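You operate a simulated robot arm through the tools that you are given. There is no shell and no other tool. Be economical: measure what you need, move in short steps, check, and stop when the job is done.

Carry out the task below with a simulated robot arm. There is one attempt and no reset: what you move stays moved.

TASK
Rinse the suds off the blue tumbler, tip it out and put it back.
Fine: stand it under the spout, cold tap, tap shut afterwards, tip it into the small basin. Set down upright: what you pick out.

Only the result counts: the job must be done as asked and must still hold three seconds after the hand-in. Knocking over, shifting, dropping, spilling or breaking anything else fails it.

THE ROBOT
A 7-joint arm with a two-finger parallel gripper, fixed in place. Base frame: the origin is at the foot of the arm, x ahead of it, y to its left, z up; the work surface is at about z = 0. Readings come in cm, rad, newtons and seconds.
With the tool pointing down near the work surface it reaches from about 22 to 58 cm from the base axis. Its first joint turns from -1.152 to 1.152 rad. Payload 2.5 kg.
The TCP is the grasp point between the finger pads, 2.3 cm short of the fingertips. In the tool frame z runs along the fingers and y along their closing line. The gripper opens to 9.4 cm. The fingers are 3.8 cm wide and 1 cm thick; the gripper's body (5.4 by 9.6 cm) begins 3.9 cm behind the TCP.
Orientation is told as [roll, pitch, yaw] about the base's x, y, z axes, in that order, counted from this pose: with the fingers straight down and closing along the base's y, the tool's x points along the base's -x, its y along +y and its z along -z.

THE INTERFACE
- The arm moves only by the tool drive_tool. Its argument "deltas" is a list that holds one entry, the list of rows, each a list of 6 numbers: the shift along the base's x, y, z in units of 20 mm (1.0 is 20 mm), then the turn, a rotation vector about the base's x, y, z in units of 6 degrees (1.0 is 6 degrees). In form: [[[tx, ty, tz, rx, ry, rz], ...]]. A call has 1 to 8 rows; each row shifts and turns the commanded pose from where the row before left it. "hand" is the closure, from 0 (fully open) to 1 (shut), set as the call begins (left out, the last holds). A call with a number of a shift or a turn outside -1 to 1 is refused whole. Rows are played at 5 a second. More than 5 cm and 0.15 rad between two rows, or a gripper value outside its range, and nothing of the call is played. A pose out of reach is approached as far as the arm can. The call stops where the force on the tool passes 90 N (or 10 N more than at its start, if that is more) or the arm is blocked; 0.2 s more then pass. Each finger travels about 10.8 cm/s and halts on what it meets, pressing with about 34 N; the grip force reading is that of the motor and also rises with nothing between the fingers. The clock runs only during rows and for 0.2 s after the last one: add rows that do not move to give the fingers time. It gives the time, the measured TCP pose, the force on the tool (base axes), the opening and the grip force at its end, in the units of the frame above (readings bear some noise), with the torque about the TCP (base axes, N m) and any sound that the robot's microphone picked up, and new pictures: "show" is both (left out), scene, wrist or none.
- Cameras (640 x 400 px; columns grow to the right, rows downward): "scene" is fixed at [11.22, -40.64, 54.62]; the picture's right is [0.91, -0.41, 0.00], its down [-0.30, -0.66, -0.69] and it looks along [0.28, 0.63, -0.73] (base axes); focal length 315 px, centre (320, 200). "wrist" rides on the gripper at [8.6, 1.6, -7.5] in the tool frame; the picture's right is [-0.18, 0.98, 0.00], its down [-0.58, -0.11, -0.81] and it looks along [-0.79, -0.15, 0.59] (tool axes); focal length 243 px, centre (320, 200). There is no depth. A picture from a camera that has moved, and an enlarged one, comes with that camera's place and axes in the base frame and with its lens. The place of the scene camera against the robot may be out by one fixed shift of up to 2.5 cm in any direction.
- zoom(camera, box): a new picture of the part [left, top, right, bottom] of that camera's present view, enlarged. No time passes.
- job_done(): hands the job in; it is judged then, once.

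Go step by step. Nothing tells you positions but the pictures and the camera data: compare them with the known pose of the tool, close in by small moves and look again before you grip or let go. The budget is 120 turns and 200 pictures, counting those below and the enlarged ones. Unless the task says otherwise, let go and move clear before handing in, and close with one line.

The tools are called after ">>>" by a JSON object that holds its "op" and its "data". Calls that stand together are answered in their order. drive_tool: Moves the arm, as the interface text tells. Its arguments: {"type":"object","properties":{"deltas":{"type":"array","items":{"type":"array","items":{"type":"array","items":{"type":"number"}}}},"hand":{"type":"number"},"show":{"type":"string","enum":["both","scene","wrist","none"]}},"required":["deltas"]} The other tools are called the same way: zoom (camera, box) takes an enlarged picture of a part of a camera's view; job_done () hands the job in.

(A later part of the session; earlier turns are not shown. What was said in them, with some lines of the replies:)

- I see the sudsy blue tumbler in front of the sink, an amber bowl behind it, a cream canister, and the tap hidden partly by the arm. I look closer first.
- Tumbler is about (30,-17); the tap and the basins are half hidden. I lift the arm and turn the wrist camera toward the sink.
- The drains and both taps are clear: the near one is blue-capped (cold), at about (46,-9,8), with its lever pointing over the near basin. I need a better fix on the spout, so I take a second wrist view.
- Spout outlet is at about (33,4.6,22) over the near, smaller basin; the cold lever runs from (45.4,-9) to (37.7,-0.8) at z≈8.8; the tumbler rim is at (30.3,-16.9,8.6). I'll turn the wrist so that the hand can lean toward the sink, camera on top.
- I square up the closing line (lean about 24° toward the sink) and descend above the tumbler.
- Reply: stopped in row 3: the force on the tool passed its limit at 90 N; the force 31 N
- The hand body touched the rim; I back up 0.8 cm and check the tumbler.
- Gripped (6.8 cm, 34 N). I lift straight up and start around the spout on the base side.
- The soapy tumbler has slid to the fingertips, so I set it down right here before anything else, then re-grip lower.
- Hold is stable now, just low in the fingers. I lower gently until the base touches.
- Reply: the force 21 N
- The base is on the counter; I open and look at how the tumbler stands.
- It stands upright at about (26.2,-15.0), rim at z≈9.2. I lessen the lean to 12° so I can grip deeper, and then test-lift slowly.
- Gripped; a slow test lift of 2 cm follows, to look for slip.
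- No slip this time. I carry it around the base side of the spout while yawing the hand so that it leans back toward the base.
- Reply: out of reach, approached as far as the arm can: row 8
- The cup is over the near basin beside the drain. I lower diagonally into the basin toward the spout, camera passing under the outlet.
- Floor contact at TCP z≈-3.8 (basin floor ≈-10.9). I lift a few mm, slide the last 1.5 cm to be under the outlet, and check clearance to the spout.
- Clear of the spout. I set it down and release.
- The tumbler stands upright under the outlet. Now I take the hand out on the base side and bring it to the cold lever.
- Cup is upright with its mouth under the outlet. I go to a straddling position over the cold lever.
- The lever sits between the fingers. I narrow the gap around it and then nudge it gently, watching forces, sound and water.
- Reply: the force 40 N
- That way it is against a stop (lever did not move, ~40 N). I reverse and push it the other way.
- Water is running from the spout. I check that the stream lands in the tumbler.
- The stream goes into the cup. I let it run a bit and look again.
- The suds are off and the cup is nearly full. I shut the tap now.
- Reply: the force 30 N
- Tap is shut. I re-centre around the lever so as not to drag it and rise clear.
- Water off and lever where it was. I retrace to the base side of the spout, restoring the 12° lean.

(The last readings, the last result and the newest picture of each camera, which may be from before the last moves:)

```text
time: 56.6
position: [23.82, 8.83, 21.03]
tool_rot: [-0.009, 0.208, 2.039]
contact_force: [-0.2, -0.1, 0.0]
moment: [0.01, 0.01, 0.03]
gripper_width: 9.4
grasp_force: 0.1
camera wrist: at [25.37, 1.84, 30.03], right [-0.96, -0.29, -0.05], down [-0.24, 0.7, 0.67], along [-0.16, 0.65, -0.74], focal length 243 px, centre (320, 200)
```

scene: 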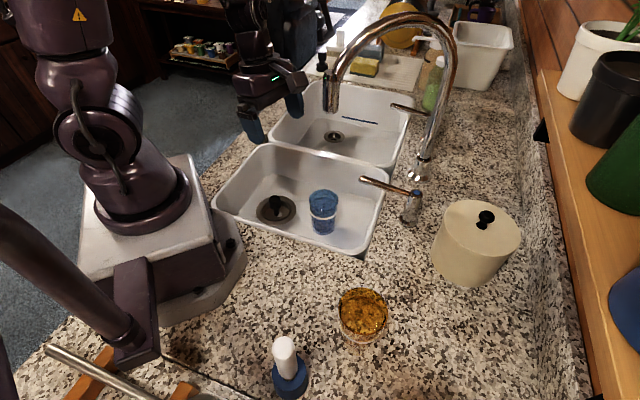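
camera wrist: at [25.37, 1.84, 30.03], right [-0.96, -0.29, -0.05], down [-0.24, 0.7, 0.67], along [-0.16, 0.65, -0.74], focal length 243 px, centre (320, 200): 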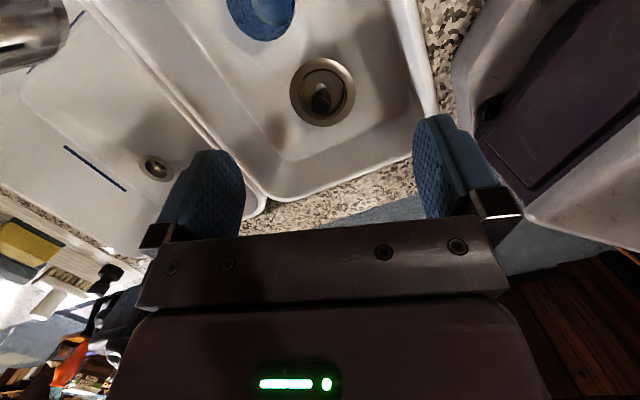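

I test-run the pouring motion with the empty hand over the left part of the small basin before picking up the full cup.

>>> {"op": "drive_tool", "data": {"deltas": [[[0.5, 0.9, 0.2, 0, 0, 0], [0.7, 0.9, 0.2, 0, 0, 0], [0.7, 0.9, 0, 0, 0, 0], [0.7, 0.9, 0, 0, 0, 0], [0, 0, 0, 0.454, -0.891, 0], [0, 0, 0, 0.454, -0.891, 0], [0, 0, 0, 0.454, -0.891, 0], [0, 0, 0, 0.454, -0.891, 0]]], "show": "none"}}

>>> {"op": "drive_tool", "data": {"deltas": [[[0, 0, 0, 0.454, -0.891, 0], [0, 0, 0, 0.454, -0.891, 0], [0, 0, 0, 0.454, -0.891, 0], [0, 0, 0, 0.454, -0.891, 0], [0, 0, 0, 0.454, -0.891, 0], [0, 0, 0, 0.454, -0.891, 0], [0, 0, 0, 0.454, -0.891, 0], [0, 0, 0, 0.454, -0.891, 0]]], "show": "scene"}}

```text
time: 58.4
position: [29.01, 16.19, 21.87]
tool_rot: [-0.44, 0.189, 1.955]
contact_force: [0.8, -0.1, 0.7]
moment: [0.01, 0.03, 0.02]
gripper_width: 9.39
grasp_force: 0.0
```

```text
time: 60.2
position: [32.16, 18.75, 21.77]
tool_rot: [-1.276, 0.06, 1.842]
contact_force: [0.1, 0.3, 0.2]
moment: [0.02, 0.02, -0.01]
gripper_width: 9.42
grasp_force: 0.0
out of reach, approached as far as the arm can: row 4, 5, 6, 7
```

scene: 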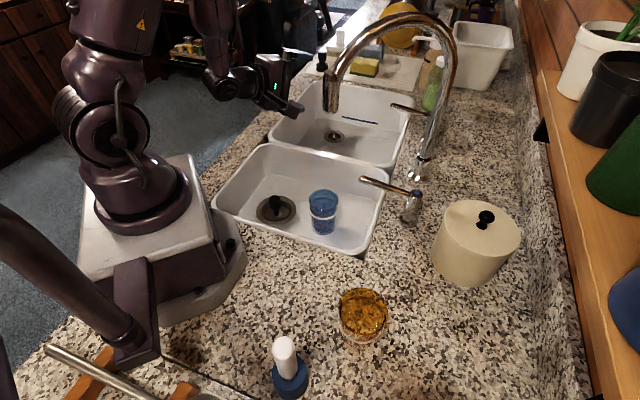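

>>> {"op": "drive_tool", "data": {"deltas": [[[0.5, 0.3, 1, 0, 0, 0], [0.5, 0.3, 1, 0, 0, 0], [0, 0, 1, 0, 0, 0], [0, 0, 0, 0.454, -0.891, 0], [0, 0, 0, 0.454, -0.891, 0], [0, 0, 0, 0.454, -0.891, 0], [0, 0, 0, 0.454, -0.891, 0], [0, 0, 0, 0.454, -0.891, 0]]], "show": "scene"}}

```text
time: 62.0
position: [33.97, 20.0, 27.9]
tool_rot: [-1.788, -0.042, 1.839]
contact_force: [-0.4, 0.2, 0.7]
moment: [0.01, 0.05, 0.02]
gripper_width: 9.4
grasp_force: 0.1
```

scene: 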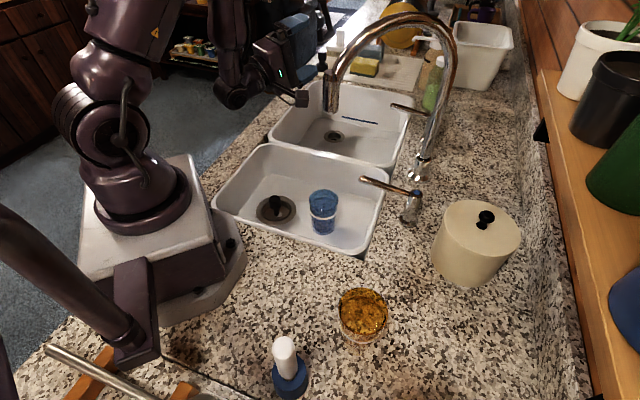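

>>> {"op": "drive_tool", "data": {"deltas": [[[0, 0, 0, 0.454, -0.891, 0], [0, 0, 0, 0.454, -0.891, 0], [-0.3, -0.5, 0, 0, 0, 0], [-0.3, -0.5, 0, 0, 0, 0], [-0.3, -0.5, 0, 0, 0, 0], [0, 0, 0, 0, 0, 0]]]}}

```text
time: 63.4
position: [32.04, 16.94, 27.72]
tool_rot: [-1.991, -0.085, 1.849]
contact_force: [0.1, 1.2, 0.2]
moment: [0.0, 0.03, 0.0]
gripper_width: 9.4
grasp_force: 0.1
camera wrist: at [28.43, 7.24, 22.37], right [0.31, 0.36, -0.88], down [-0.92, 0.36, -0.18], along [0.25, 0.86, 0.44], focal length 243 px, centre (320, 200)
```

scene: 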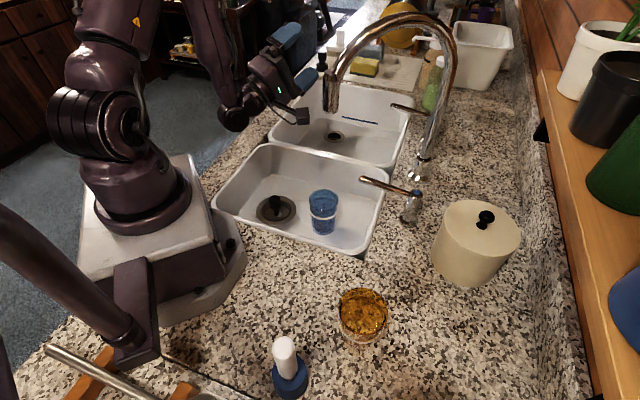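
wrist: 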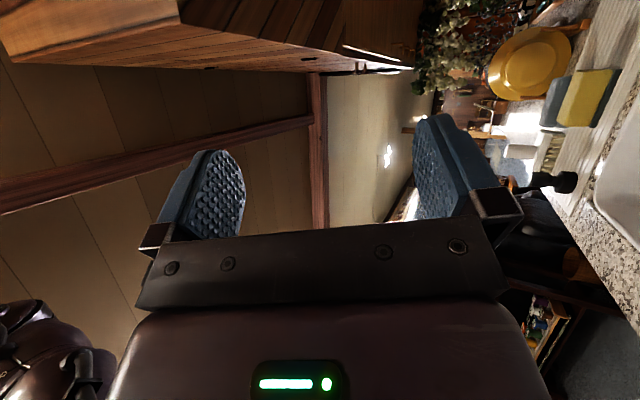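

The pour pose is reachable (114° tilt) at (32,17,28). I rotate back and go for the cup.

>>> {"op": "drive_tool", "data": {"deltas": [[[0, 0, 0, -0.454, 0.891, 0], [0, 0, 0, -0.454, 0.891, 0], [0, 0, 0, -0.454, 0.891, 0], [0, 0, 0, -0.454, 0.891, 0], [0, 0, 0, -0.454, 0.891, 0], [0, 0, 0, -0.454, 0.891, 0], [0, 0, 0, -0.454, 0.891, 0], [0, 0, 0, -0.454, 0.891, 0]]], "show": "none"}}

>>> {"op": "drive_tool", "data": {"deltas": [[[0, 0, 0, -0.454, 0.891, 0], [0, 0, 0, -0.454, 0.891, 0], [0, 0, 0, -0.454, 0.891, 0], [0, 0, 0, -0.454, 0.891, 0], [0, 0, 0, -0.454, 0.891, 0], [0, 0, 0, -0.454, 0.891, 0], [0, 0, 0, -0.454, 0.891, 0], [0, 0, 0, -0.454, 0.891, 0]]], "show": "none"}}

>>> {"op": "drive_tool", "data": {"deltas": [[[0, 0, 0, -0.454, 0.891, 0], [0, 0, 0, -0.454, 0.891, 0], [0, 0, 0, -0.454, 0.891, 0], [0, 0, 0, 0, 0, 0]]], "show": "scene"}}

```text
time: 65.2
position: [33.75, 18.19, 27.19]
tool_rot: [-1.169, 0.082, 1.853]
contact_force: [0.3, -0.1, -0.4]
moment: [-0.04, -0.03, 0.0]
gripper_width: 9.38
grasp_force: 0.1
out of reach, approached as far as the arm can: row 2, 3, 4
```

```text
time: 67.0
position: [33.72, 18.1, 27.25]
tool_rot: [-0.33, 0.197, 1.975]
contact_force: [-0.5, 0.6, -0.8]
moment: [0.04, 0.01, 0.0]
gripper_width: 9.4
grasp_force: 0.1
```

```text
time: 68.0
position: [33.66, 18.11, 27.25]
tool_rot: [-0.008, 0.207, 2.04]
contact_force: [0.0, -1.0, 0.9]
moment: [0.0, 0.04, 0.01]
gripper_width: 9.41
grasp_force: 0.0
```

scene: 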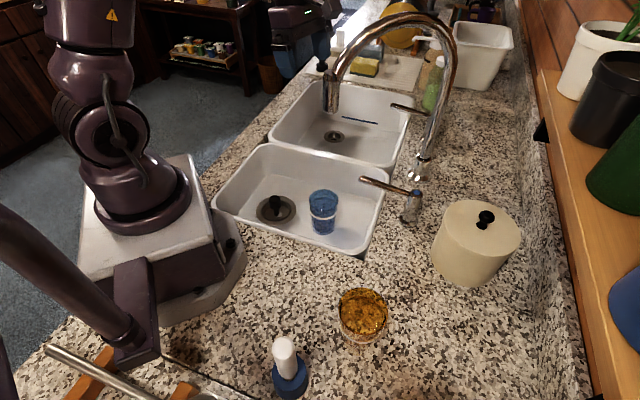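

>>> {"op": "drive_tool", "data": {"deltas": [[[-1, -0.3, -0.3, 0, 0, 0], [-1, -0.3, -0.5, 0, 0, 0], [-1, -0.3, -1, 0, 0, 0], [-1, -0.4, -1, 0, 0, 0], [-0.8, -0.5, -1, 0, 0, 0], [0, -0.3, -1, 0, 0, 0], [0, -0.2, -1, 0, 0, 0], [0, 0, -1, 0, 0, 0]]], "show": "none"}}

>>> {"op": "drive_tool", "data": {"deltas": [[[0.2, 0, -1, 0, 0, 0], [0.3, 0, -1, 0, 0, 0], [0.3, 0, -1, 0, 0, 0], [0.2, 0, -1, 0, 0, 0]]]}}

```text
time: 69.8
position: [24.03, 13.28, 13.57]
tool_rot: [-0.011, 0.206, 2.04]
contact_force: [-0.1, 0.0, -0.2]
moment: [0.01, -0.02, -0.02]
gripper_width: 9.42
grasp_force: 0.0
```

```text
time: 70.8
position: [26.02, 13.51, 5.63]
tool_rot: [-0.009, 0.21, 2.038]
contact_force: [0.0, -0.4, 0.7]
moment: [0.0, 0.02, 0.01]
gripper_width: 9.41
grasp_force: 0.1
camera wrist: at [27.62, 6.44, 14.62], right [-0.96, -0.28, -0.05], down [-0.24, 0.7, 0.67], along [-0.16, 0.65, -0.74], focal length 243 px, centre (320, 200)
```

scene: 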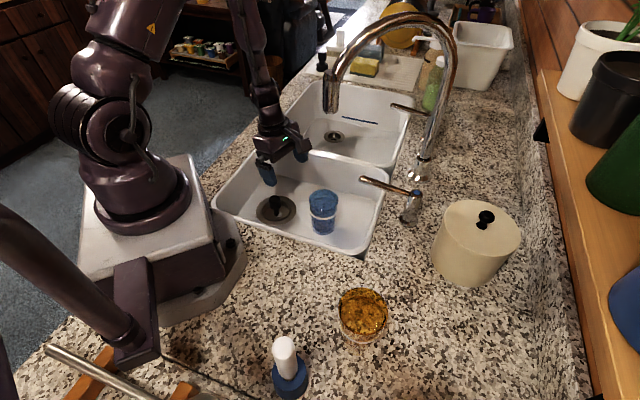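
wrist: 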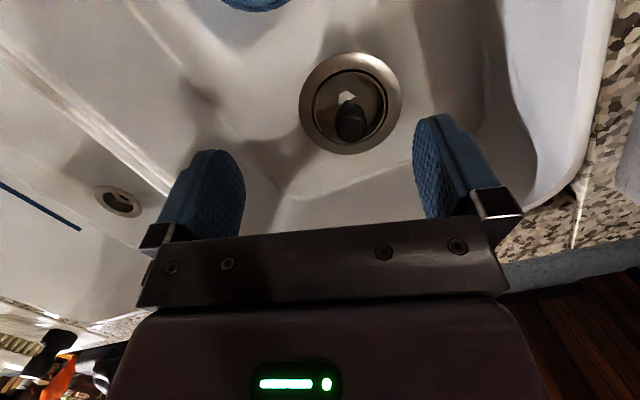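

>>> {"op": "drive_tool", "data": {"deltas": [[[0.4, 0, -1, 0, 0, 0], [0.4, 0, -1, 0, 0, 0], [0.4, -0.35, -1, 0, 0, 0], [0.45, -0.7, -1, 0, 0, 0], [0, 0, -0.25, 0, 0, 0], [0.4, -0.8, -0.1, 0, 0, 0]]]}}

>>> {"op": "zoom", "data": {"camera": "scene", "box": [260, 100, 400, 250]}}

```text
time: 72.2
position: [30.16, 9.88, -3.04]
tool_rot: [-0.011, 0.208, 2.041]
contact_force: [-0.5, -0.6, -0.4]
moment: [0.05, 0.02, -0.03]
gripper_width: 9.39
grasp_force: 0.1
camera wrist: at [31.72, 2.79, 5.96], right [-0.96, -0.29, -0.05], down [-0.24, 0.7, 0.67], along [-0.16, 0.65, -0.74], focal length 243 px, centre (320, 200)
```

scene: 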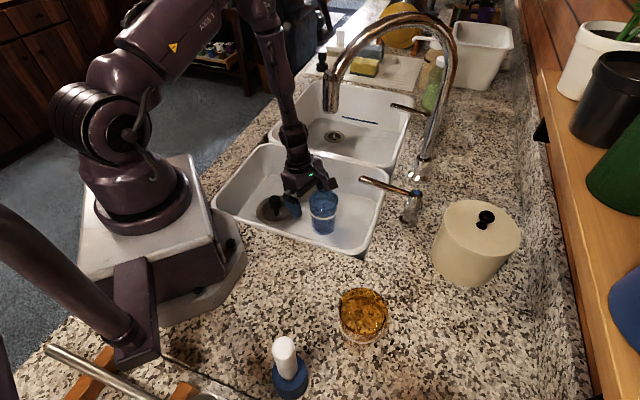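
wrist: 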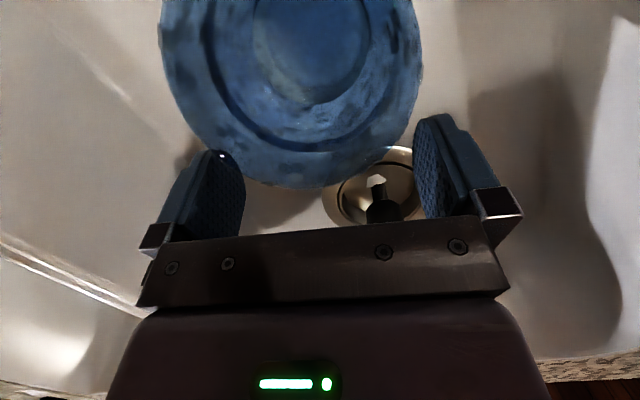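

```text
2.67 times, centred on (330, 175) of scene
camera zoom: at [11.22, -40.64, 54.62], right [0.91, -0.41, 0.0], down [-0.3, -0.66, -0.69], along [0.28, 0.63, -0.73], focal length 839 px, centre (293, 267)
```

zoom: 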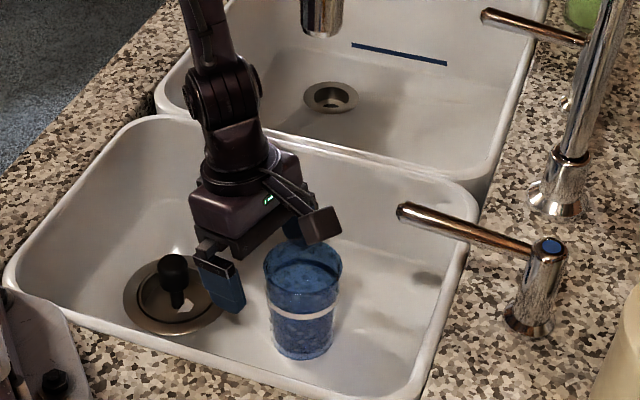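

Centred on the cup. I slide in the last bit to the same grasp.

>>> {"op": "drive_tool", "data": {"deltas": [[[0.38, -0.78, -0.1, 0, 0, 0], [0.38, -0.78, -0.15, 0, 0, 0], [0.38, -0.78, -0.15, 0, 0, 0], [0, 0, 0, 0, 0, 0]]]}}

```text
time: 73.2
position: [32.4, 5.14, -3.88]
tool_rot: [-0.011, 0.209, 2.042]
contact_force: [-0.7, 0.4, -0.1]
moment: [-0.01, 0.0, 0.0]
gripper_width: 9.41
grasp_force: 0.2
camera wrist: at [34.02, -1.88, 5.08], right [-0.96, -0.29, -0.05], down [-0.24, 0.7, 0.67], along [-0.16, 0.65, -0.74], focal length 243 px, centre (320, 200)
```

scene: 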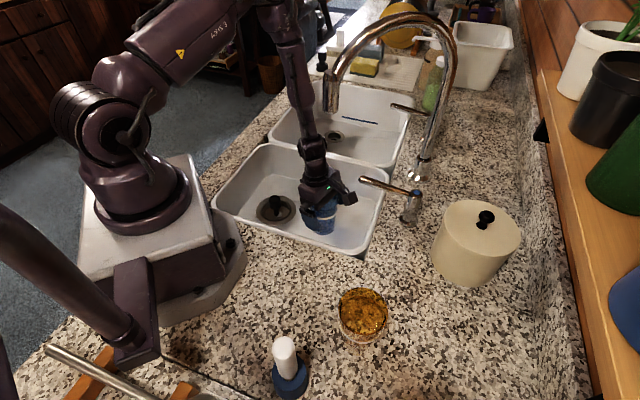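
wrist: 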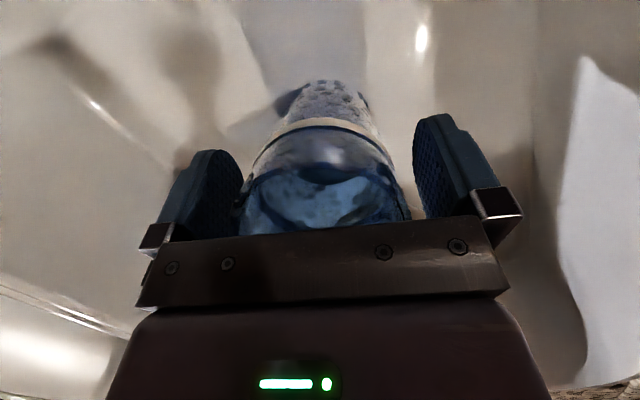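

Same picture as at release. I close and test-lift slightly.

>>> {"op": "drive_tool", "data": {"deltas": [[[0, 0, 0, 0, 0, 0], [0, 0, 0, 0, 0, 0], [0, 0, 0, 0, 0, 0], [0, 0, 0, 0, 0, 0]]], "hand": 0.6, "show": "none"}}

>>> {"op": "drive_tool", "data": {"deltas": [[[0, 0, 0.15, 0, 0, 0], [0, 0, 0.25, 0, 0, 0], [0, 0, 0.1, 0, 0, 0], [0, 0, 0, 0, 0, 0]]]}}

```text
time: 74.2
position: [32.36, 5.19, -3.91]
tool_rot: [-0.012, 0.208, 2.041]
contact_force: [-0.2, -0.5, -0.2]
moment: [-0.04, -0.03, 0.0]
gripper_width: 6.74
grasp_force: 34.3
```

```text
time: 75.2
position: [32.38, 5.09, -2.96]
tool_rot: [-0.011, 0.207, 2.041]
contact_force: [0.2, 0.1, -3.1]
moment: [-0.01, -0.02, 0.0]
gripper_width: 6.74
grasp_force: 34.0
camera wrist: at [34.03, -1.89, 6.12], right [-0.96, -0.29, -0.05], down [-0.24, 0.7, 0.67], along [-0.16, 0.65, -0.74], focal length 243 px, centre (320, 200)
```

scene: 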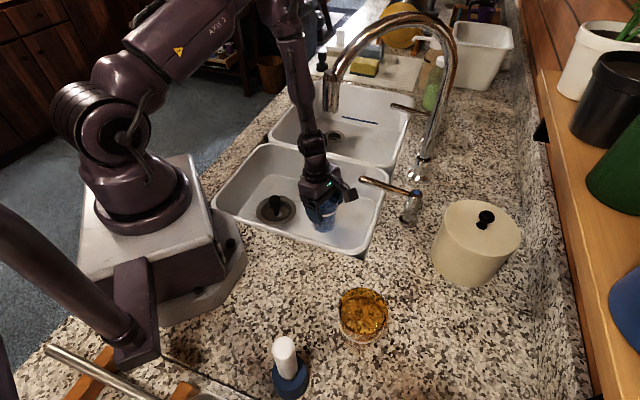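
wrist: 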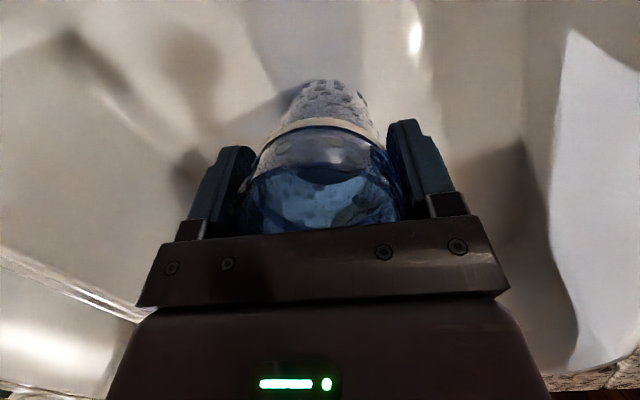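

>>> {"op": "drive_tool", "data": {"deltas": [[[-0.22, 0.45, 0, 0, 0, 0], [-0.35, 0.7, 0, 0, 0, 0], [-0.35, 0.7, 0.1, 0, 0, 0], [-0.35, 0.7, 0.3, 0, 0, 0], [-0.25, 0.5, 0.7, 0, 0, 0], [0, 0.2, 0.9, 0, 0, 0], [-0.3, 0.2, 0.9, 0, 0, 0], [-0.6, 0.1, 0.8, 0, 0, 0]]], "show": "scene"}}

```text
time: 77.0
position: [27.55, 12.28, 4.52]
tool_rot: [-0.01, 0.208, 2.039]
contact_force: [-0.6, 0.3, -3.0]
moment: [0.02, -0.02, -0.03]
gripper_width: 6.76
grasp_force: 34.0
```

scene: 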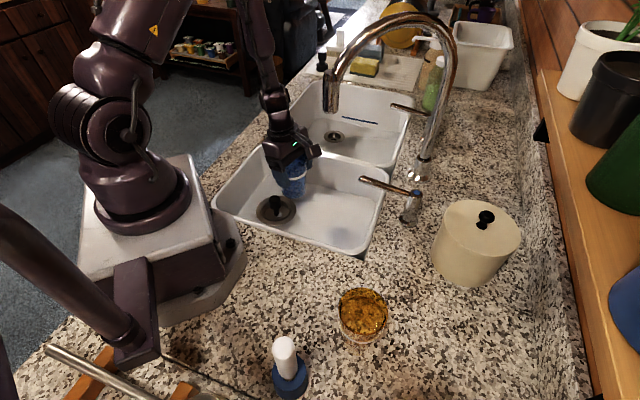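

>>> {"op": "drive_tool", "data": {"deltas": [[[-0.5, 0.1, 0.9, 0, 0, 0], [-0.5, 0.1, 0.9, 0, 0, 0], [-0.5, 0.1, 0.9, 0, 0, 0], [-0.4, 0.1, 0.9, 0, 0, 0], [0, 0.2, 0.9, 0, 0, 0], [0, 0.2, 0.9, 0, 0, 0], [0, 0.3, 0.9, 0, 0, 0], [0, 0.3, 0.9, 0, 0, 0]]], "show": "none"}}

>>> {"op": "drive_tool", "data": {"deltas": [[[0.4, 0.3, 0.8, 0, 0, 0], [0.6, 0.3, 0.8, 0, 0, 0], [0.8, 0.3, 0.8, 0, 0, 0], [0.9, 0.3, 0.8, 0, 0, 0], [0.9, 0.2, 0.8, 0, 0, 0], [0.9, 0, 0, 0, 0, 0], [0.5, 0, 0, 0, 0, 0], [0, 0, 0, 0, 0, 0]]], "show": "scene"}}

```text
time: 78.8
position: [23.51, 14.92, 18.96]
tool_rot: [-0.01, 0.208, 2.04]
contact_force: [0.8, 0.4, -2.7]
moment: [-0.01, 0.01, -0.03]
gripper_width: 6.76
grasp_force: 34.0
```

```text
time: 80.6
position: [33.89, 17.89, 27.14]
tool_rot: [-0.01, 0.209, 2.04]
contact_force: [0.5, -0.7, -2.5]
moment: [-0.04, -0.01, 0.0]
gripper_width: 6.76
grasp_force: 34.1
```

scene: 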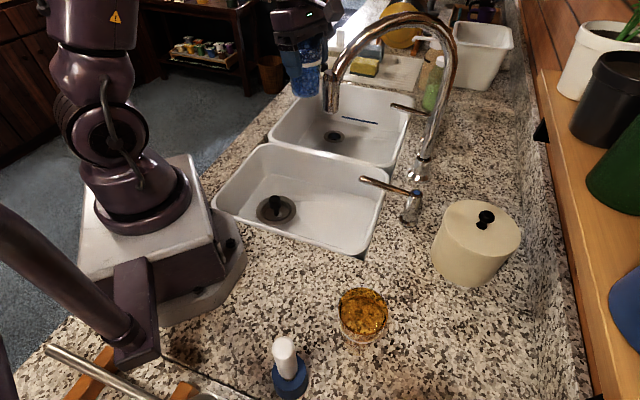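

Over the small basin with margin all round. Now I tip the cup, mouth toward the basin's middle.

>>> {"op": "drive_tool", "data": {"deltas": [[[0, 0, 0, 0.454, -0.891, 0], [0, 0, 0, 0.454, -0.891, 0], [0, 0, 0, 0.454, -0.891, 0], [0, 0, 0, 0.454, -0.891, 0], [0, 0, 0, 0.454, -0.891, 0], [0, 0, 0, 0.454, -0.891, 0], [0, 0, 0, 0.454, -0.891, 0], [0, 0, 0, 0.454, -0.891, 0]]], "show": "scene"}}

>>> {"op": "drive_tool", "data": {"deltas": [[[0, 0, 0, 0.454, -0.891, 0], [0, 0, 0, 0.454, -0.891, 0], [0, 0, 0, 0.454, -0.891, 0], [0, 0, 0, 0.454, -0.891, 0], [0, 0, 0, 0.454, -0.891, 0], [0, 0, 0, 0.454, -0.891, 0], [0, 0, 0, 0.454, -0.891, 0], [0, 0, 0, 0.454, -0.891, 0]]], "show": "scene"}}

>>> {"op": "drive_tool", "data": {"deltas": [[[0, 0, 0, 0.454, -0.891, 0], [0, 0, 0, 0.454, -0.891, 0], [0, 0, 0, 0.454, -0.891, 0], [0, 0, 0, 0, 0, 0], [0, 0, 0, 0, 0, 0], [0, 0, 0, 0, 0, 0], [0, 0, 0, 0, 0, 0]]]}}

```text
time: 82.4
position: [33.81, 17.71, 26.9]
tool_rot: [-0.859, 0.138, 1.884]
contact_force: [0.0, 0.2, -3.7]
moment: [-0.02, 0.04, -0.03]
gripper_width: 6.76
grasp_force: 34.3
```

scene: 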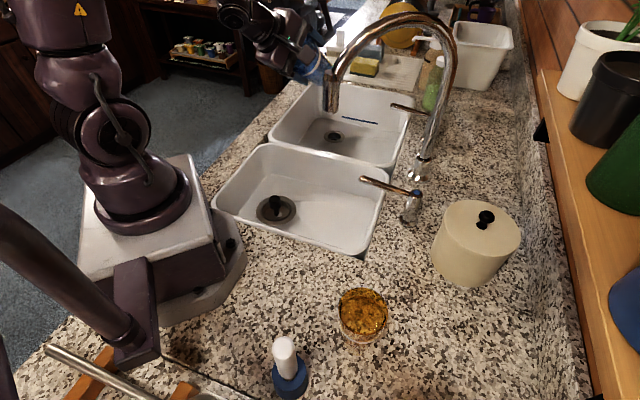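

```text
time: 84.2
position: [33.89, 17.75, 26.98]
tool_rot: [-1.687, -0.023, 1.834]
contact_force: [0.1, 0.5, -2.8]
moment: [-0.03, 0.07, 0.01]
gripper_width: 6.77
grasp_force: 34.0
```

scene: 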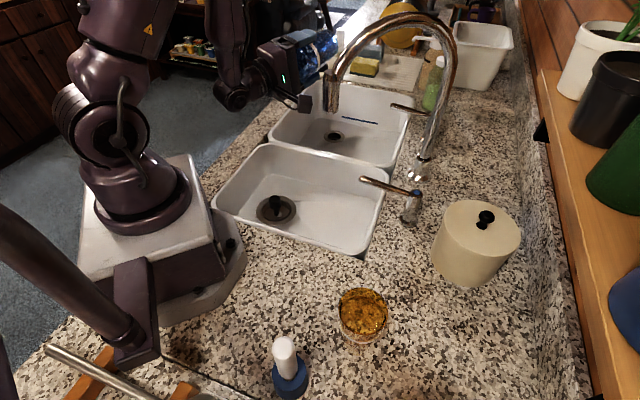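

```text
time: 85.8
position: [33.93, 17.79, 26.9]
tool_rot: [-1.994, -0.085, 1.85]
contact_force: [0.2, -0.1, -2.3]
moment: [-0.01, 0.01, 0.0]
gripper_width: 6.74
grasp_force: 33.1
camera wrist: at [30.21, 8.1, 21.61], right [0.31, 0.36, -0.88], down [-0.92, 0.36, -0.18], along [0.25, 0.86, 0.44], focal length 243 px, centre (320, 200)
```

scene: 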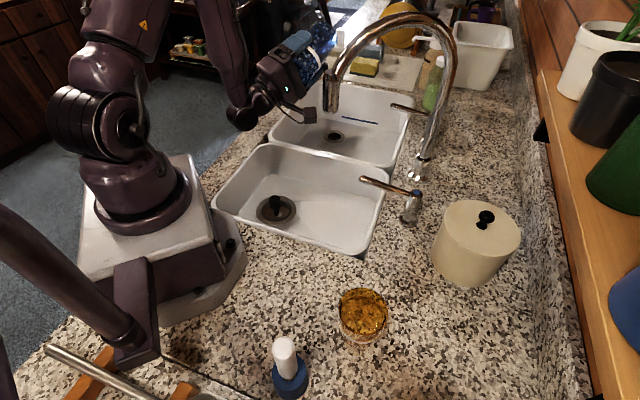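
wrist: 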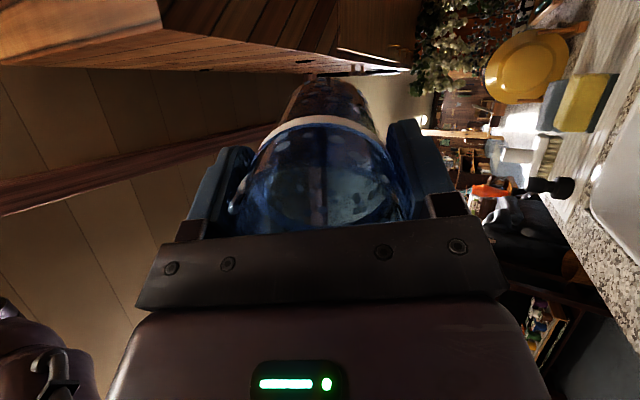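

>>> {"op": "drive_tool", "data": {"deltas": [[[0, 0, 0, 0.454, -0.891, 0], [0, 0, 0, 0.454, -0.891, 0], [0, 0, 0, 0, 0, 0], [0, 0, 0, 0, 0, 0], [0, 0, 0, 0, 0, 0], [0, 0, 0, 0, 0, 0]]], "show": "none"}}

>>> {"op": "zoom", "data": {"camera": "scene", "box": [220, 0, 380, 240]}}

>>> {"op": "zoom", "data": {"camera": "wrist", "box": [220, 70, 420, 240]}}

```text
time: 87.2
position: [34.91, 17.9, 27.1]
tool_rot: [-2.197, -0.123, 1.872]
contact_force: [-0.1, 0.7, -2.7]
moment: [-0.03, 0.05, 0.01]
gripper_width: 6.78
grasp_force: 33.8
out of reach, approached as far as the arm can: row 2
```

```text
1.67 times, centred on (300, 120) of scene
camera zoom: at [11.23, -40.64, 54.62], right [0.91, -0.41, 0.0], down [-0.3, -0.66, -0.69], along [0.28, 0.63, -0.73], focal length 525 px, centre (353, 333)
```

zoom: 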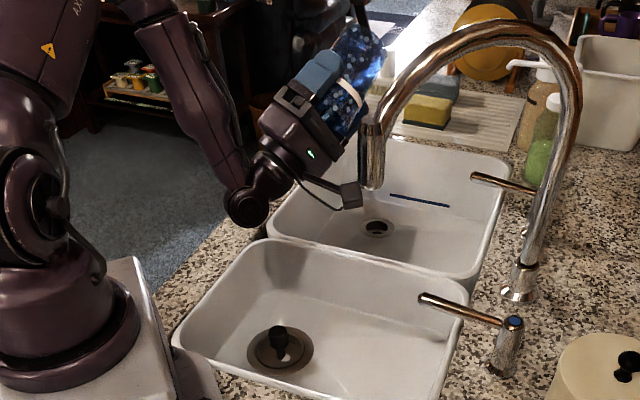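

```text
2.35 times, centred on (320, 155) of wrist
camera zoom: at [32.26, 8.81, 20.37], right [0.47, 0.44, -0.77], down [-0.87, 0.38, -0.31], along [0.16, 0.81, 0.56], focal length 571 px, centre (320, 306)
```

zoom: 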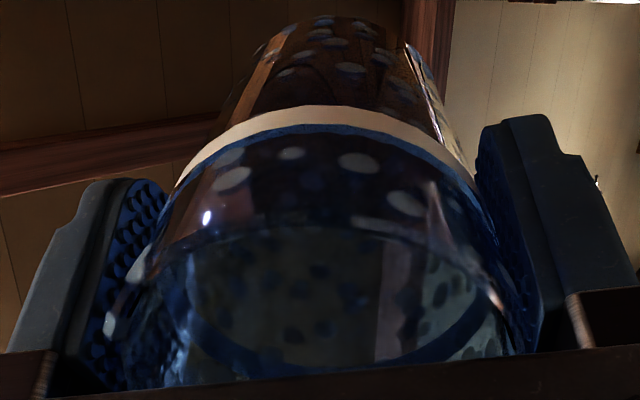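

Empty now. I rotate back upright.

>>> {"op": "drive_tool", "data": {"deltas": [[[0, 0, 0, -0.454, 0.891, 0], [0, 0, 0, -0.454, 0.891, 0], [0, 0, 0, -0.454, 0.891, 0], [0, 0, 0, -0.454, 0.891, 0], [0, 0, 0, -0.454, 0.891, 0], [0, 0, 0, -0.454, 0.891, 0], [0, 0, 0, -0.454, 0.891, 0], [0, 0, 0, -0.454, 0.891, 0]]], "show": "none"}}

>>> {"op": "drive_tool", "data": {"deltas": [[[0, 0, 0, -0.454, 0.891, 0], [0, 0, 0, -0.454, 0.891, 0], [0, 0, 0, -0.454, 0.891, 0], [0, 0, 0, -0.454, 0.891, 0], [0, 0, 0, -0.454, 0.891, 0], [0, 0, 0, -0.454, 0.891, 0], [0, 0, 0, -0.454, 0.891, 0], [0, 0, 0, -0.454, 0.891, 0]]], "show": "none"}}

>>> {"op": "drive_tool", "data": {"deltas": [[[0, 0, 0, -0.454, 0.891, 0], [0, 0, 0, -0.454, 0.891, 0], [0, 0, 0, -0.454, 0.891, 0], [0, 0, 0, -0.454, 0.891, 0], [0, 0, 0, 0, 0, 0]]], "show": "scene"}}

```text
time: 89.0
position: [34.75, 17.92, 27.17]
tool_rot: [-1.375, 0.043, 1.837]
contact_force: [-0.2, 0.3, -2.1]
moment: [-0.06, 0.03, -0.01]
gripper_width: 6.75
grasp_force: 33.8
```

```text
time: 90.8
position: [34.7, 18.09, 27.19]
tool_rot: [-0.545, 0.179, 1.936]
contact_force: [-0.2, -0.9, -2.5]
moment: [-0.01, 0.03, -0.05]
gripper_width: 6.76
grasp_force: 34.4
```

```text
time: 92.0
position: [34.88, 18.12, 27.19]
tool_rot: [-0.115, 0.207, 2.02]
contact_force: [-0.3, 0.7, -1.2]
moment: [0.05, 0.01, 0.0]
gripper_width: 6.75
grasp_force: 34.0
```

scene: 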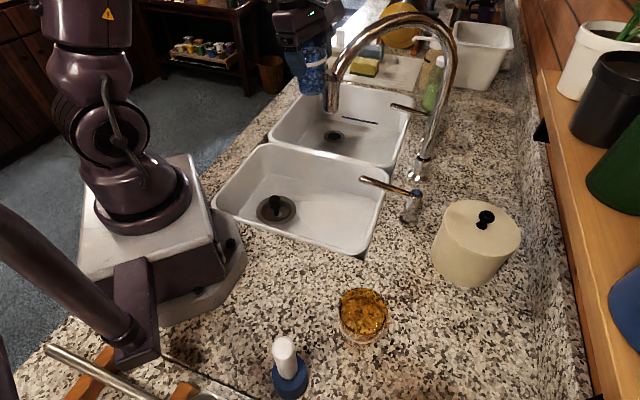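

>>> {"op": "drive_tool", "data": {"deltas": [[[0, 0, 0, -0.454, 0.891, 0], [-1, -0.3, -0.4, 0, 0, 0], [-1, -0.3, -0.5, 0, 0, 0], [-1, -0.4, -0.5, 0, 0, 0], [-1, -0.5, -0.5, 0, 0, 0], [-1, -0.6, -0.5, 0, 0, 0], [-0.8, -0.7, -0.4, 0, 0, 0], [0, -0.9, -0.3, 0, 0, 0]]], "show": "none"}}

>>> {"op": "drive_tool", "data": {"deltas": [[[0, -1, -0.3, 0, 0, 0], [0, -1, -0.3, 0, 0, 0], [0, -1, -0.3, 0, 0, 0], [0, -1, 0, 0, 0, -1], [0, -1, 0, 0, 0, -1], [0, -1, 0, 0, 0, -1], [0.2, -1, 0, 0, 0, -1], [0.3, -0.9, 0, 0, 0, -1]]], "show": "scene"}}

```text
time: 93.8
position: [22.86, 10.48, 21.04]
tool_rot: [-0.01, 0.209, 2.04]
contact_force: [-0.5, -0.3, -3.5]
moment: [0.02, 0.0, -0.02]
gripper_width: 6.75
grasp_force: 33.7
```

```text
time: 95.6
position: [24.17, -5.35, 19.13]
tool_rot: [-0.011, 0.207, 1.515]
contact_force: [-0.7, -0.3, -2.9]
moment: [0.03, -0.04, -0.01]
gripper_width: 6.76
grasp_force: 33.6
```

scene: 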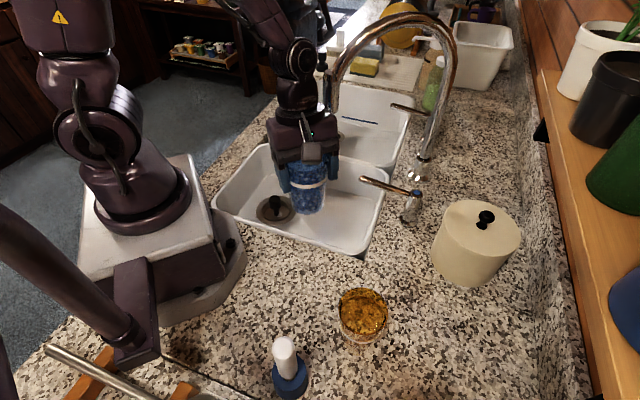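

>>> {"op": "drive_tool", "data": {"deltas": [[[0.5, -0.98, -0.2, 0, 0, -1], [0.5, -0.98, -0.4, 0, 0, -1], [0.5, -0.98, -0.4, 0, 0, 0], [0.5, -0.98, -0.4, 0, 0, 0], [0.5, -0.98, -0.4, 0, 0, 0], [0.5, -0.98, -0.4, 0, 0, 0], [0, 0, -0.4, 0, 0, 0], [0, 0, -0.3, 0, 0, 0]]]}}

>>> {"op": "zoom", "data": {"camera": "scene", "box": [300, 180, 460, 320]}}

```text
time: 97.4
position: [30.22, -17.12, 13.35]
tool_rot: [-0.01, 0.211, 1.307]
contact_force: [0.1, 0.6, -3.1]
moment: [-0.03, -0.02, -0.01]
gripper_width: 6.78
grasp_force: 33.6
camera wrist: at [26.72, -23.44, 22.26], right [-0.9, 0.43, -0.05], down [0.29, 0.68, 0.67], along [0.32, 0.59, -0.74], focal length 243 px, centre (320, 200)
```

scene: 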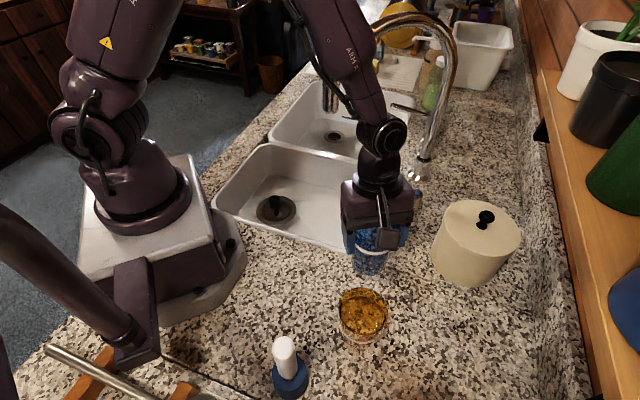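
wrist: 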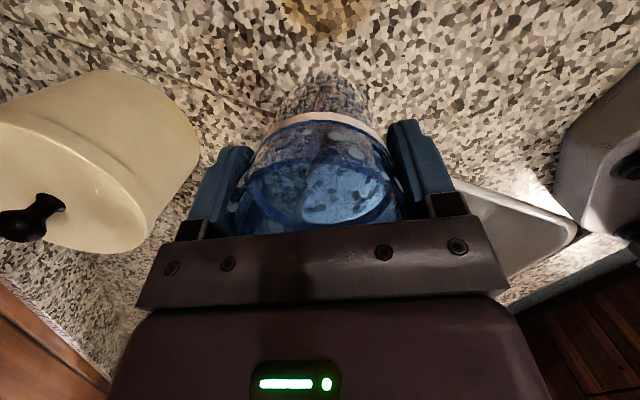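

```text
2.86 times, centred on (380, 250) of scene
camera zoom: at [11.23, -40.64, 54.61], right [0.91, -0.41, 0.0], down [-0.3, -0.66, -0.69], along [0.28, 0.63, -0.73], focal length 899 px, centre (149, 57)
```

zoom: 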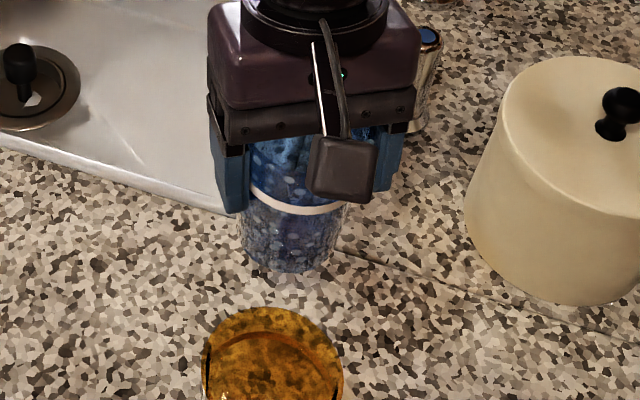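

>>> {"op": "drive_tool", "data": {"deltas": [[[0, 0, -0.8, 0, 0, 0], [0, 0, -0.8, 0, 0, 0], [0, 0, -0.8, 0, 0, 0], [0, 0, -0.4, 0, 0, 0], [0, 0, 0, 0, 0, 0]]], "show": "none"}}

>>> {"op": "drive_tool", "data": {"deltas": [[[0, 0, -0.12, 0, 0, 0], [0, 0, -0.12, 0, 0, 0], [0, 0, 0, 0, 0, 0]]], "show": "scene"}}

```text
time: 98.6
position: [30.2, -17.05, 7.77]
tool_rot: [-0.011, 0.207, 1.307]
contact_force: [0.4, 1.1, -2.1]
moment: [0.0, 0.04, 0.01]
gripper_width: 6.77
grasp_force: 34.8
```

```text
time: 99.4
position: [30.25, -17.16, 7.31]
tool_rot: [-0.012, 0.207, 1.307]
contact_force: [0.0, 0.1, -2.8]
moment: [0.0, 0.01, 0.01]
gripper_width: 6.78
grasp_force: 33.8
```

scene: 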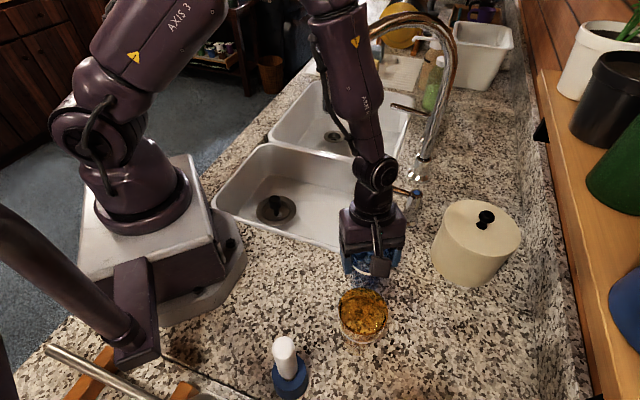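

>>> {"op": "drive_tool", "data": {"deltas": [[[0, 0, -0.1, 0, 0, 0], [0, 0, 0, 0, 0, 0]]], "show": "none"}}

>>> {"op": "drive_tool", "data": {"deltas": [[[0, 0, -0.08, 0, 0, 0], [0, 0, 0, 0, 0, 0]]], "show": "none"}}

```text
time: 100.0
position: [30.18, -17.07, 7.21]
tool_rot: [-0.01, 0.209, 1.309]
contact_force: [-4.2, 0.3, 12.0]
moment: [0.3, 0.05, 0.1]
gripper_width: 6.79
grasp_force: 34.2
```

```text
time: 100.6
position: [30.15, -17.12, 7.02]
tool_rot: [-0.013, 0.21, 1.307]
contact_force: [-2.9, -4.4, 16.1]
moment: [0.18, -0.07, -0.01]
gripper_width: 6.79
grasp_force: 33.6
```

Base is on the counter at the original spot. I release and rise straight up.

>>> {"op": "drive_tool", "data": {"deltas": [[[0, 0, 0.1, 0, 0, 0], [0, 0, 0, 0, 0, 0], [0, 0, 0, 0, 0, 0], [0, 0, 0.5, 0, 0, 0], [0, 0, 1, 0, 0, 0], [0, 0, 1, 0, 0, 0], [0, 0, 1, 0, 0, 0], [0, 0, 1, 0, 0, 0]]], "hand": 0, "show": "none"}}

>>> {"op": "drive_tool", "data": {"deltas": [[[0, 0, 1, 0, 0, 0], [0, 0, 1, 0, 0, 0], [-0.5, 0, 1, 0, 0, 0], [-1, 0, 1, 0, 0, 0], [0, 0, 1, 0, 0, 0]]]}}

>>> {"op": "zoom", "data": {"camera": "scene", "box": [310, 160, 450, 320]}}

>>> {"op": "zoom", "data": {"camera": "scene", "box": [200, 80, 420, 260]}}

```text
time: 102.4
position: [30.01, -17.09, 16.11]
tool_rot: [-0.011, 0.208, 1.307]
contact_force: [0.0, 0.0, -0.5]
moment: [0.0, 0.01, 0.0]
gripper_width: 9.4
grasp_force: 0.1
```

```text
time: 103.6
position: [27.23, -16.82, 26.23]
tool_rot: [-0.008, 0.207, 1.308]
contact_force: [-0.6, -0.5, -0.6]
moment: [-0.04, 0.01, 0.0]
gripper_width: 9.41
grasp_force: 0.0
camera wrist: at [23.71, -23.16, 35.19], right [-0.9, 0.43, -0.05], down [0.29, 0.68, 0.67], along [0.32, 0.59, -0.74], focal length 243 px, centre (320, 200)
```

scene: 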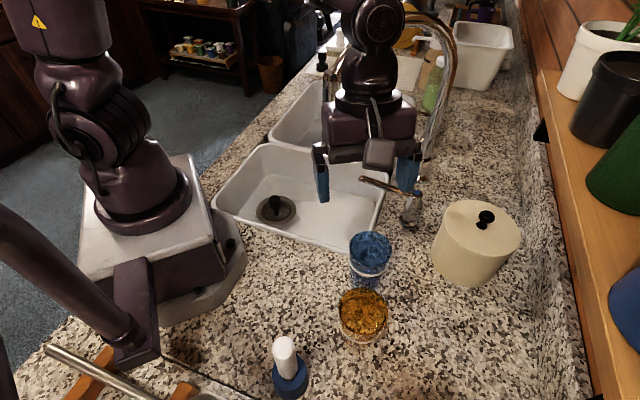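
wrist: 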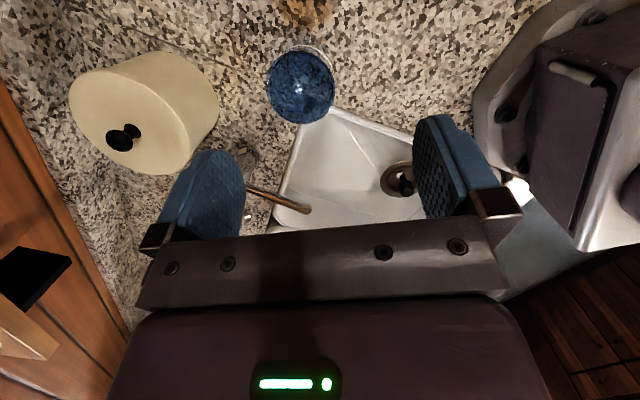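

```text
2.50 times, centred on (380, 240) of scene
camera zoom: at [11.22, -40.64, 54.62], right [0.91, -0.41, 0.0], down [-0.3, -0.66, -0.69], along [0.28, 0.63, -0.73], focal length 787 px, centre (170, 100)
```

zoom: 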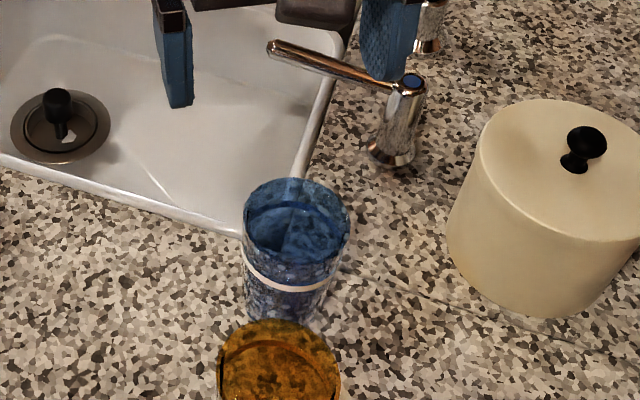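

```text
2.22 times, centred on (310, 170) of scene
camera zoom: at [11.22, -40.64, 54.62], right [0.91, -0.41, 0.0], down [-0.3, -0.66, -0.69], along [0.28, 0.63, -0.73], focal length 700 px, centre (342, 267)
```

zoom: 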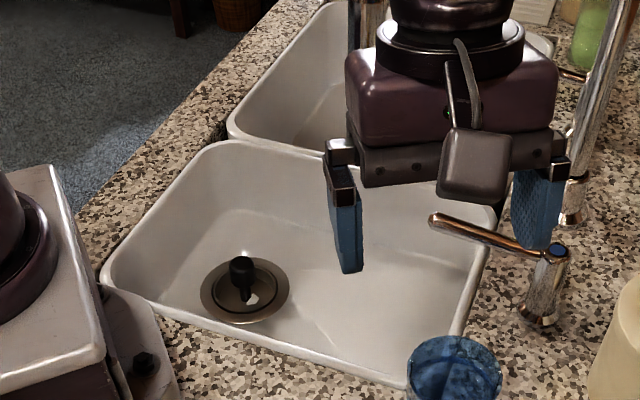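

>>> {"op": "zoom", "data": {"camera": "scene", "box": [340, 222, 400, 292]}}

>>> {"op": "zoom", "data": {"camera": "wrist", "box": [250, 30, 350, 140]}}

```text
5.71 times, centred on (370, 257) of scene
camera zoom: at [11.22, -40.64, 54.62], right [0.91, -0.41, 0.0], down [-0.3, -0.66, -0.69], along [0.28, 0.63, -0.73], focal length 1799 px, centre (34, -126)
```

zoom: 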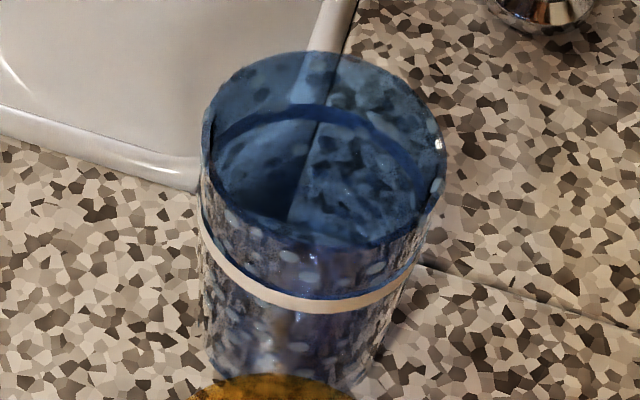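

```text
3.64 times, centred on (300, 85) of wrist
camera zoom: at [23.71, -23.16, 35.19], right [-0.9, 0.43, -0.05], down [0.29, 0.68, 0.67], along [0.32, 0.59, -0.74], focal length 882 px, centre (393, 618)
```

zoom: 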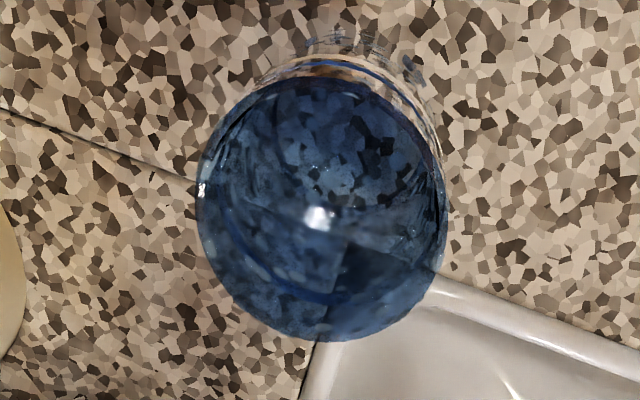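

The rinsed tumbler stands upright and empty in its original place, the tap is shut, nothing else has moved, and the hand is clear. I hand in.

>>> {"op": "job_done", "data": {}}

```text
The job is handed in.
```

I rinsed the blue tumbler under the cold tap, shut the tap, tipped the water into the small basin, and set the tumbler back upright in its place.
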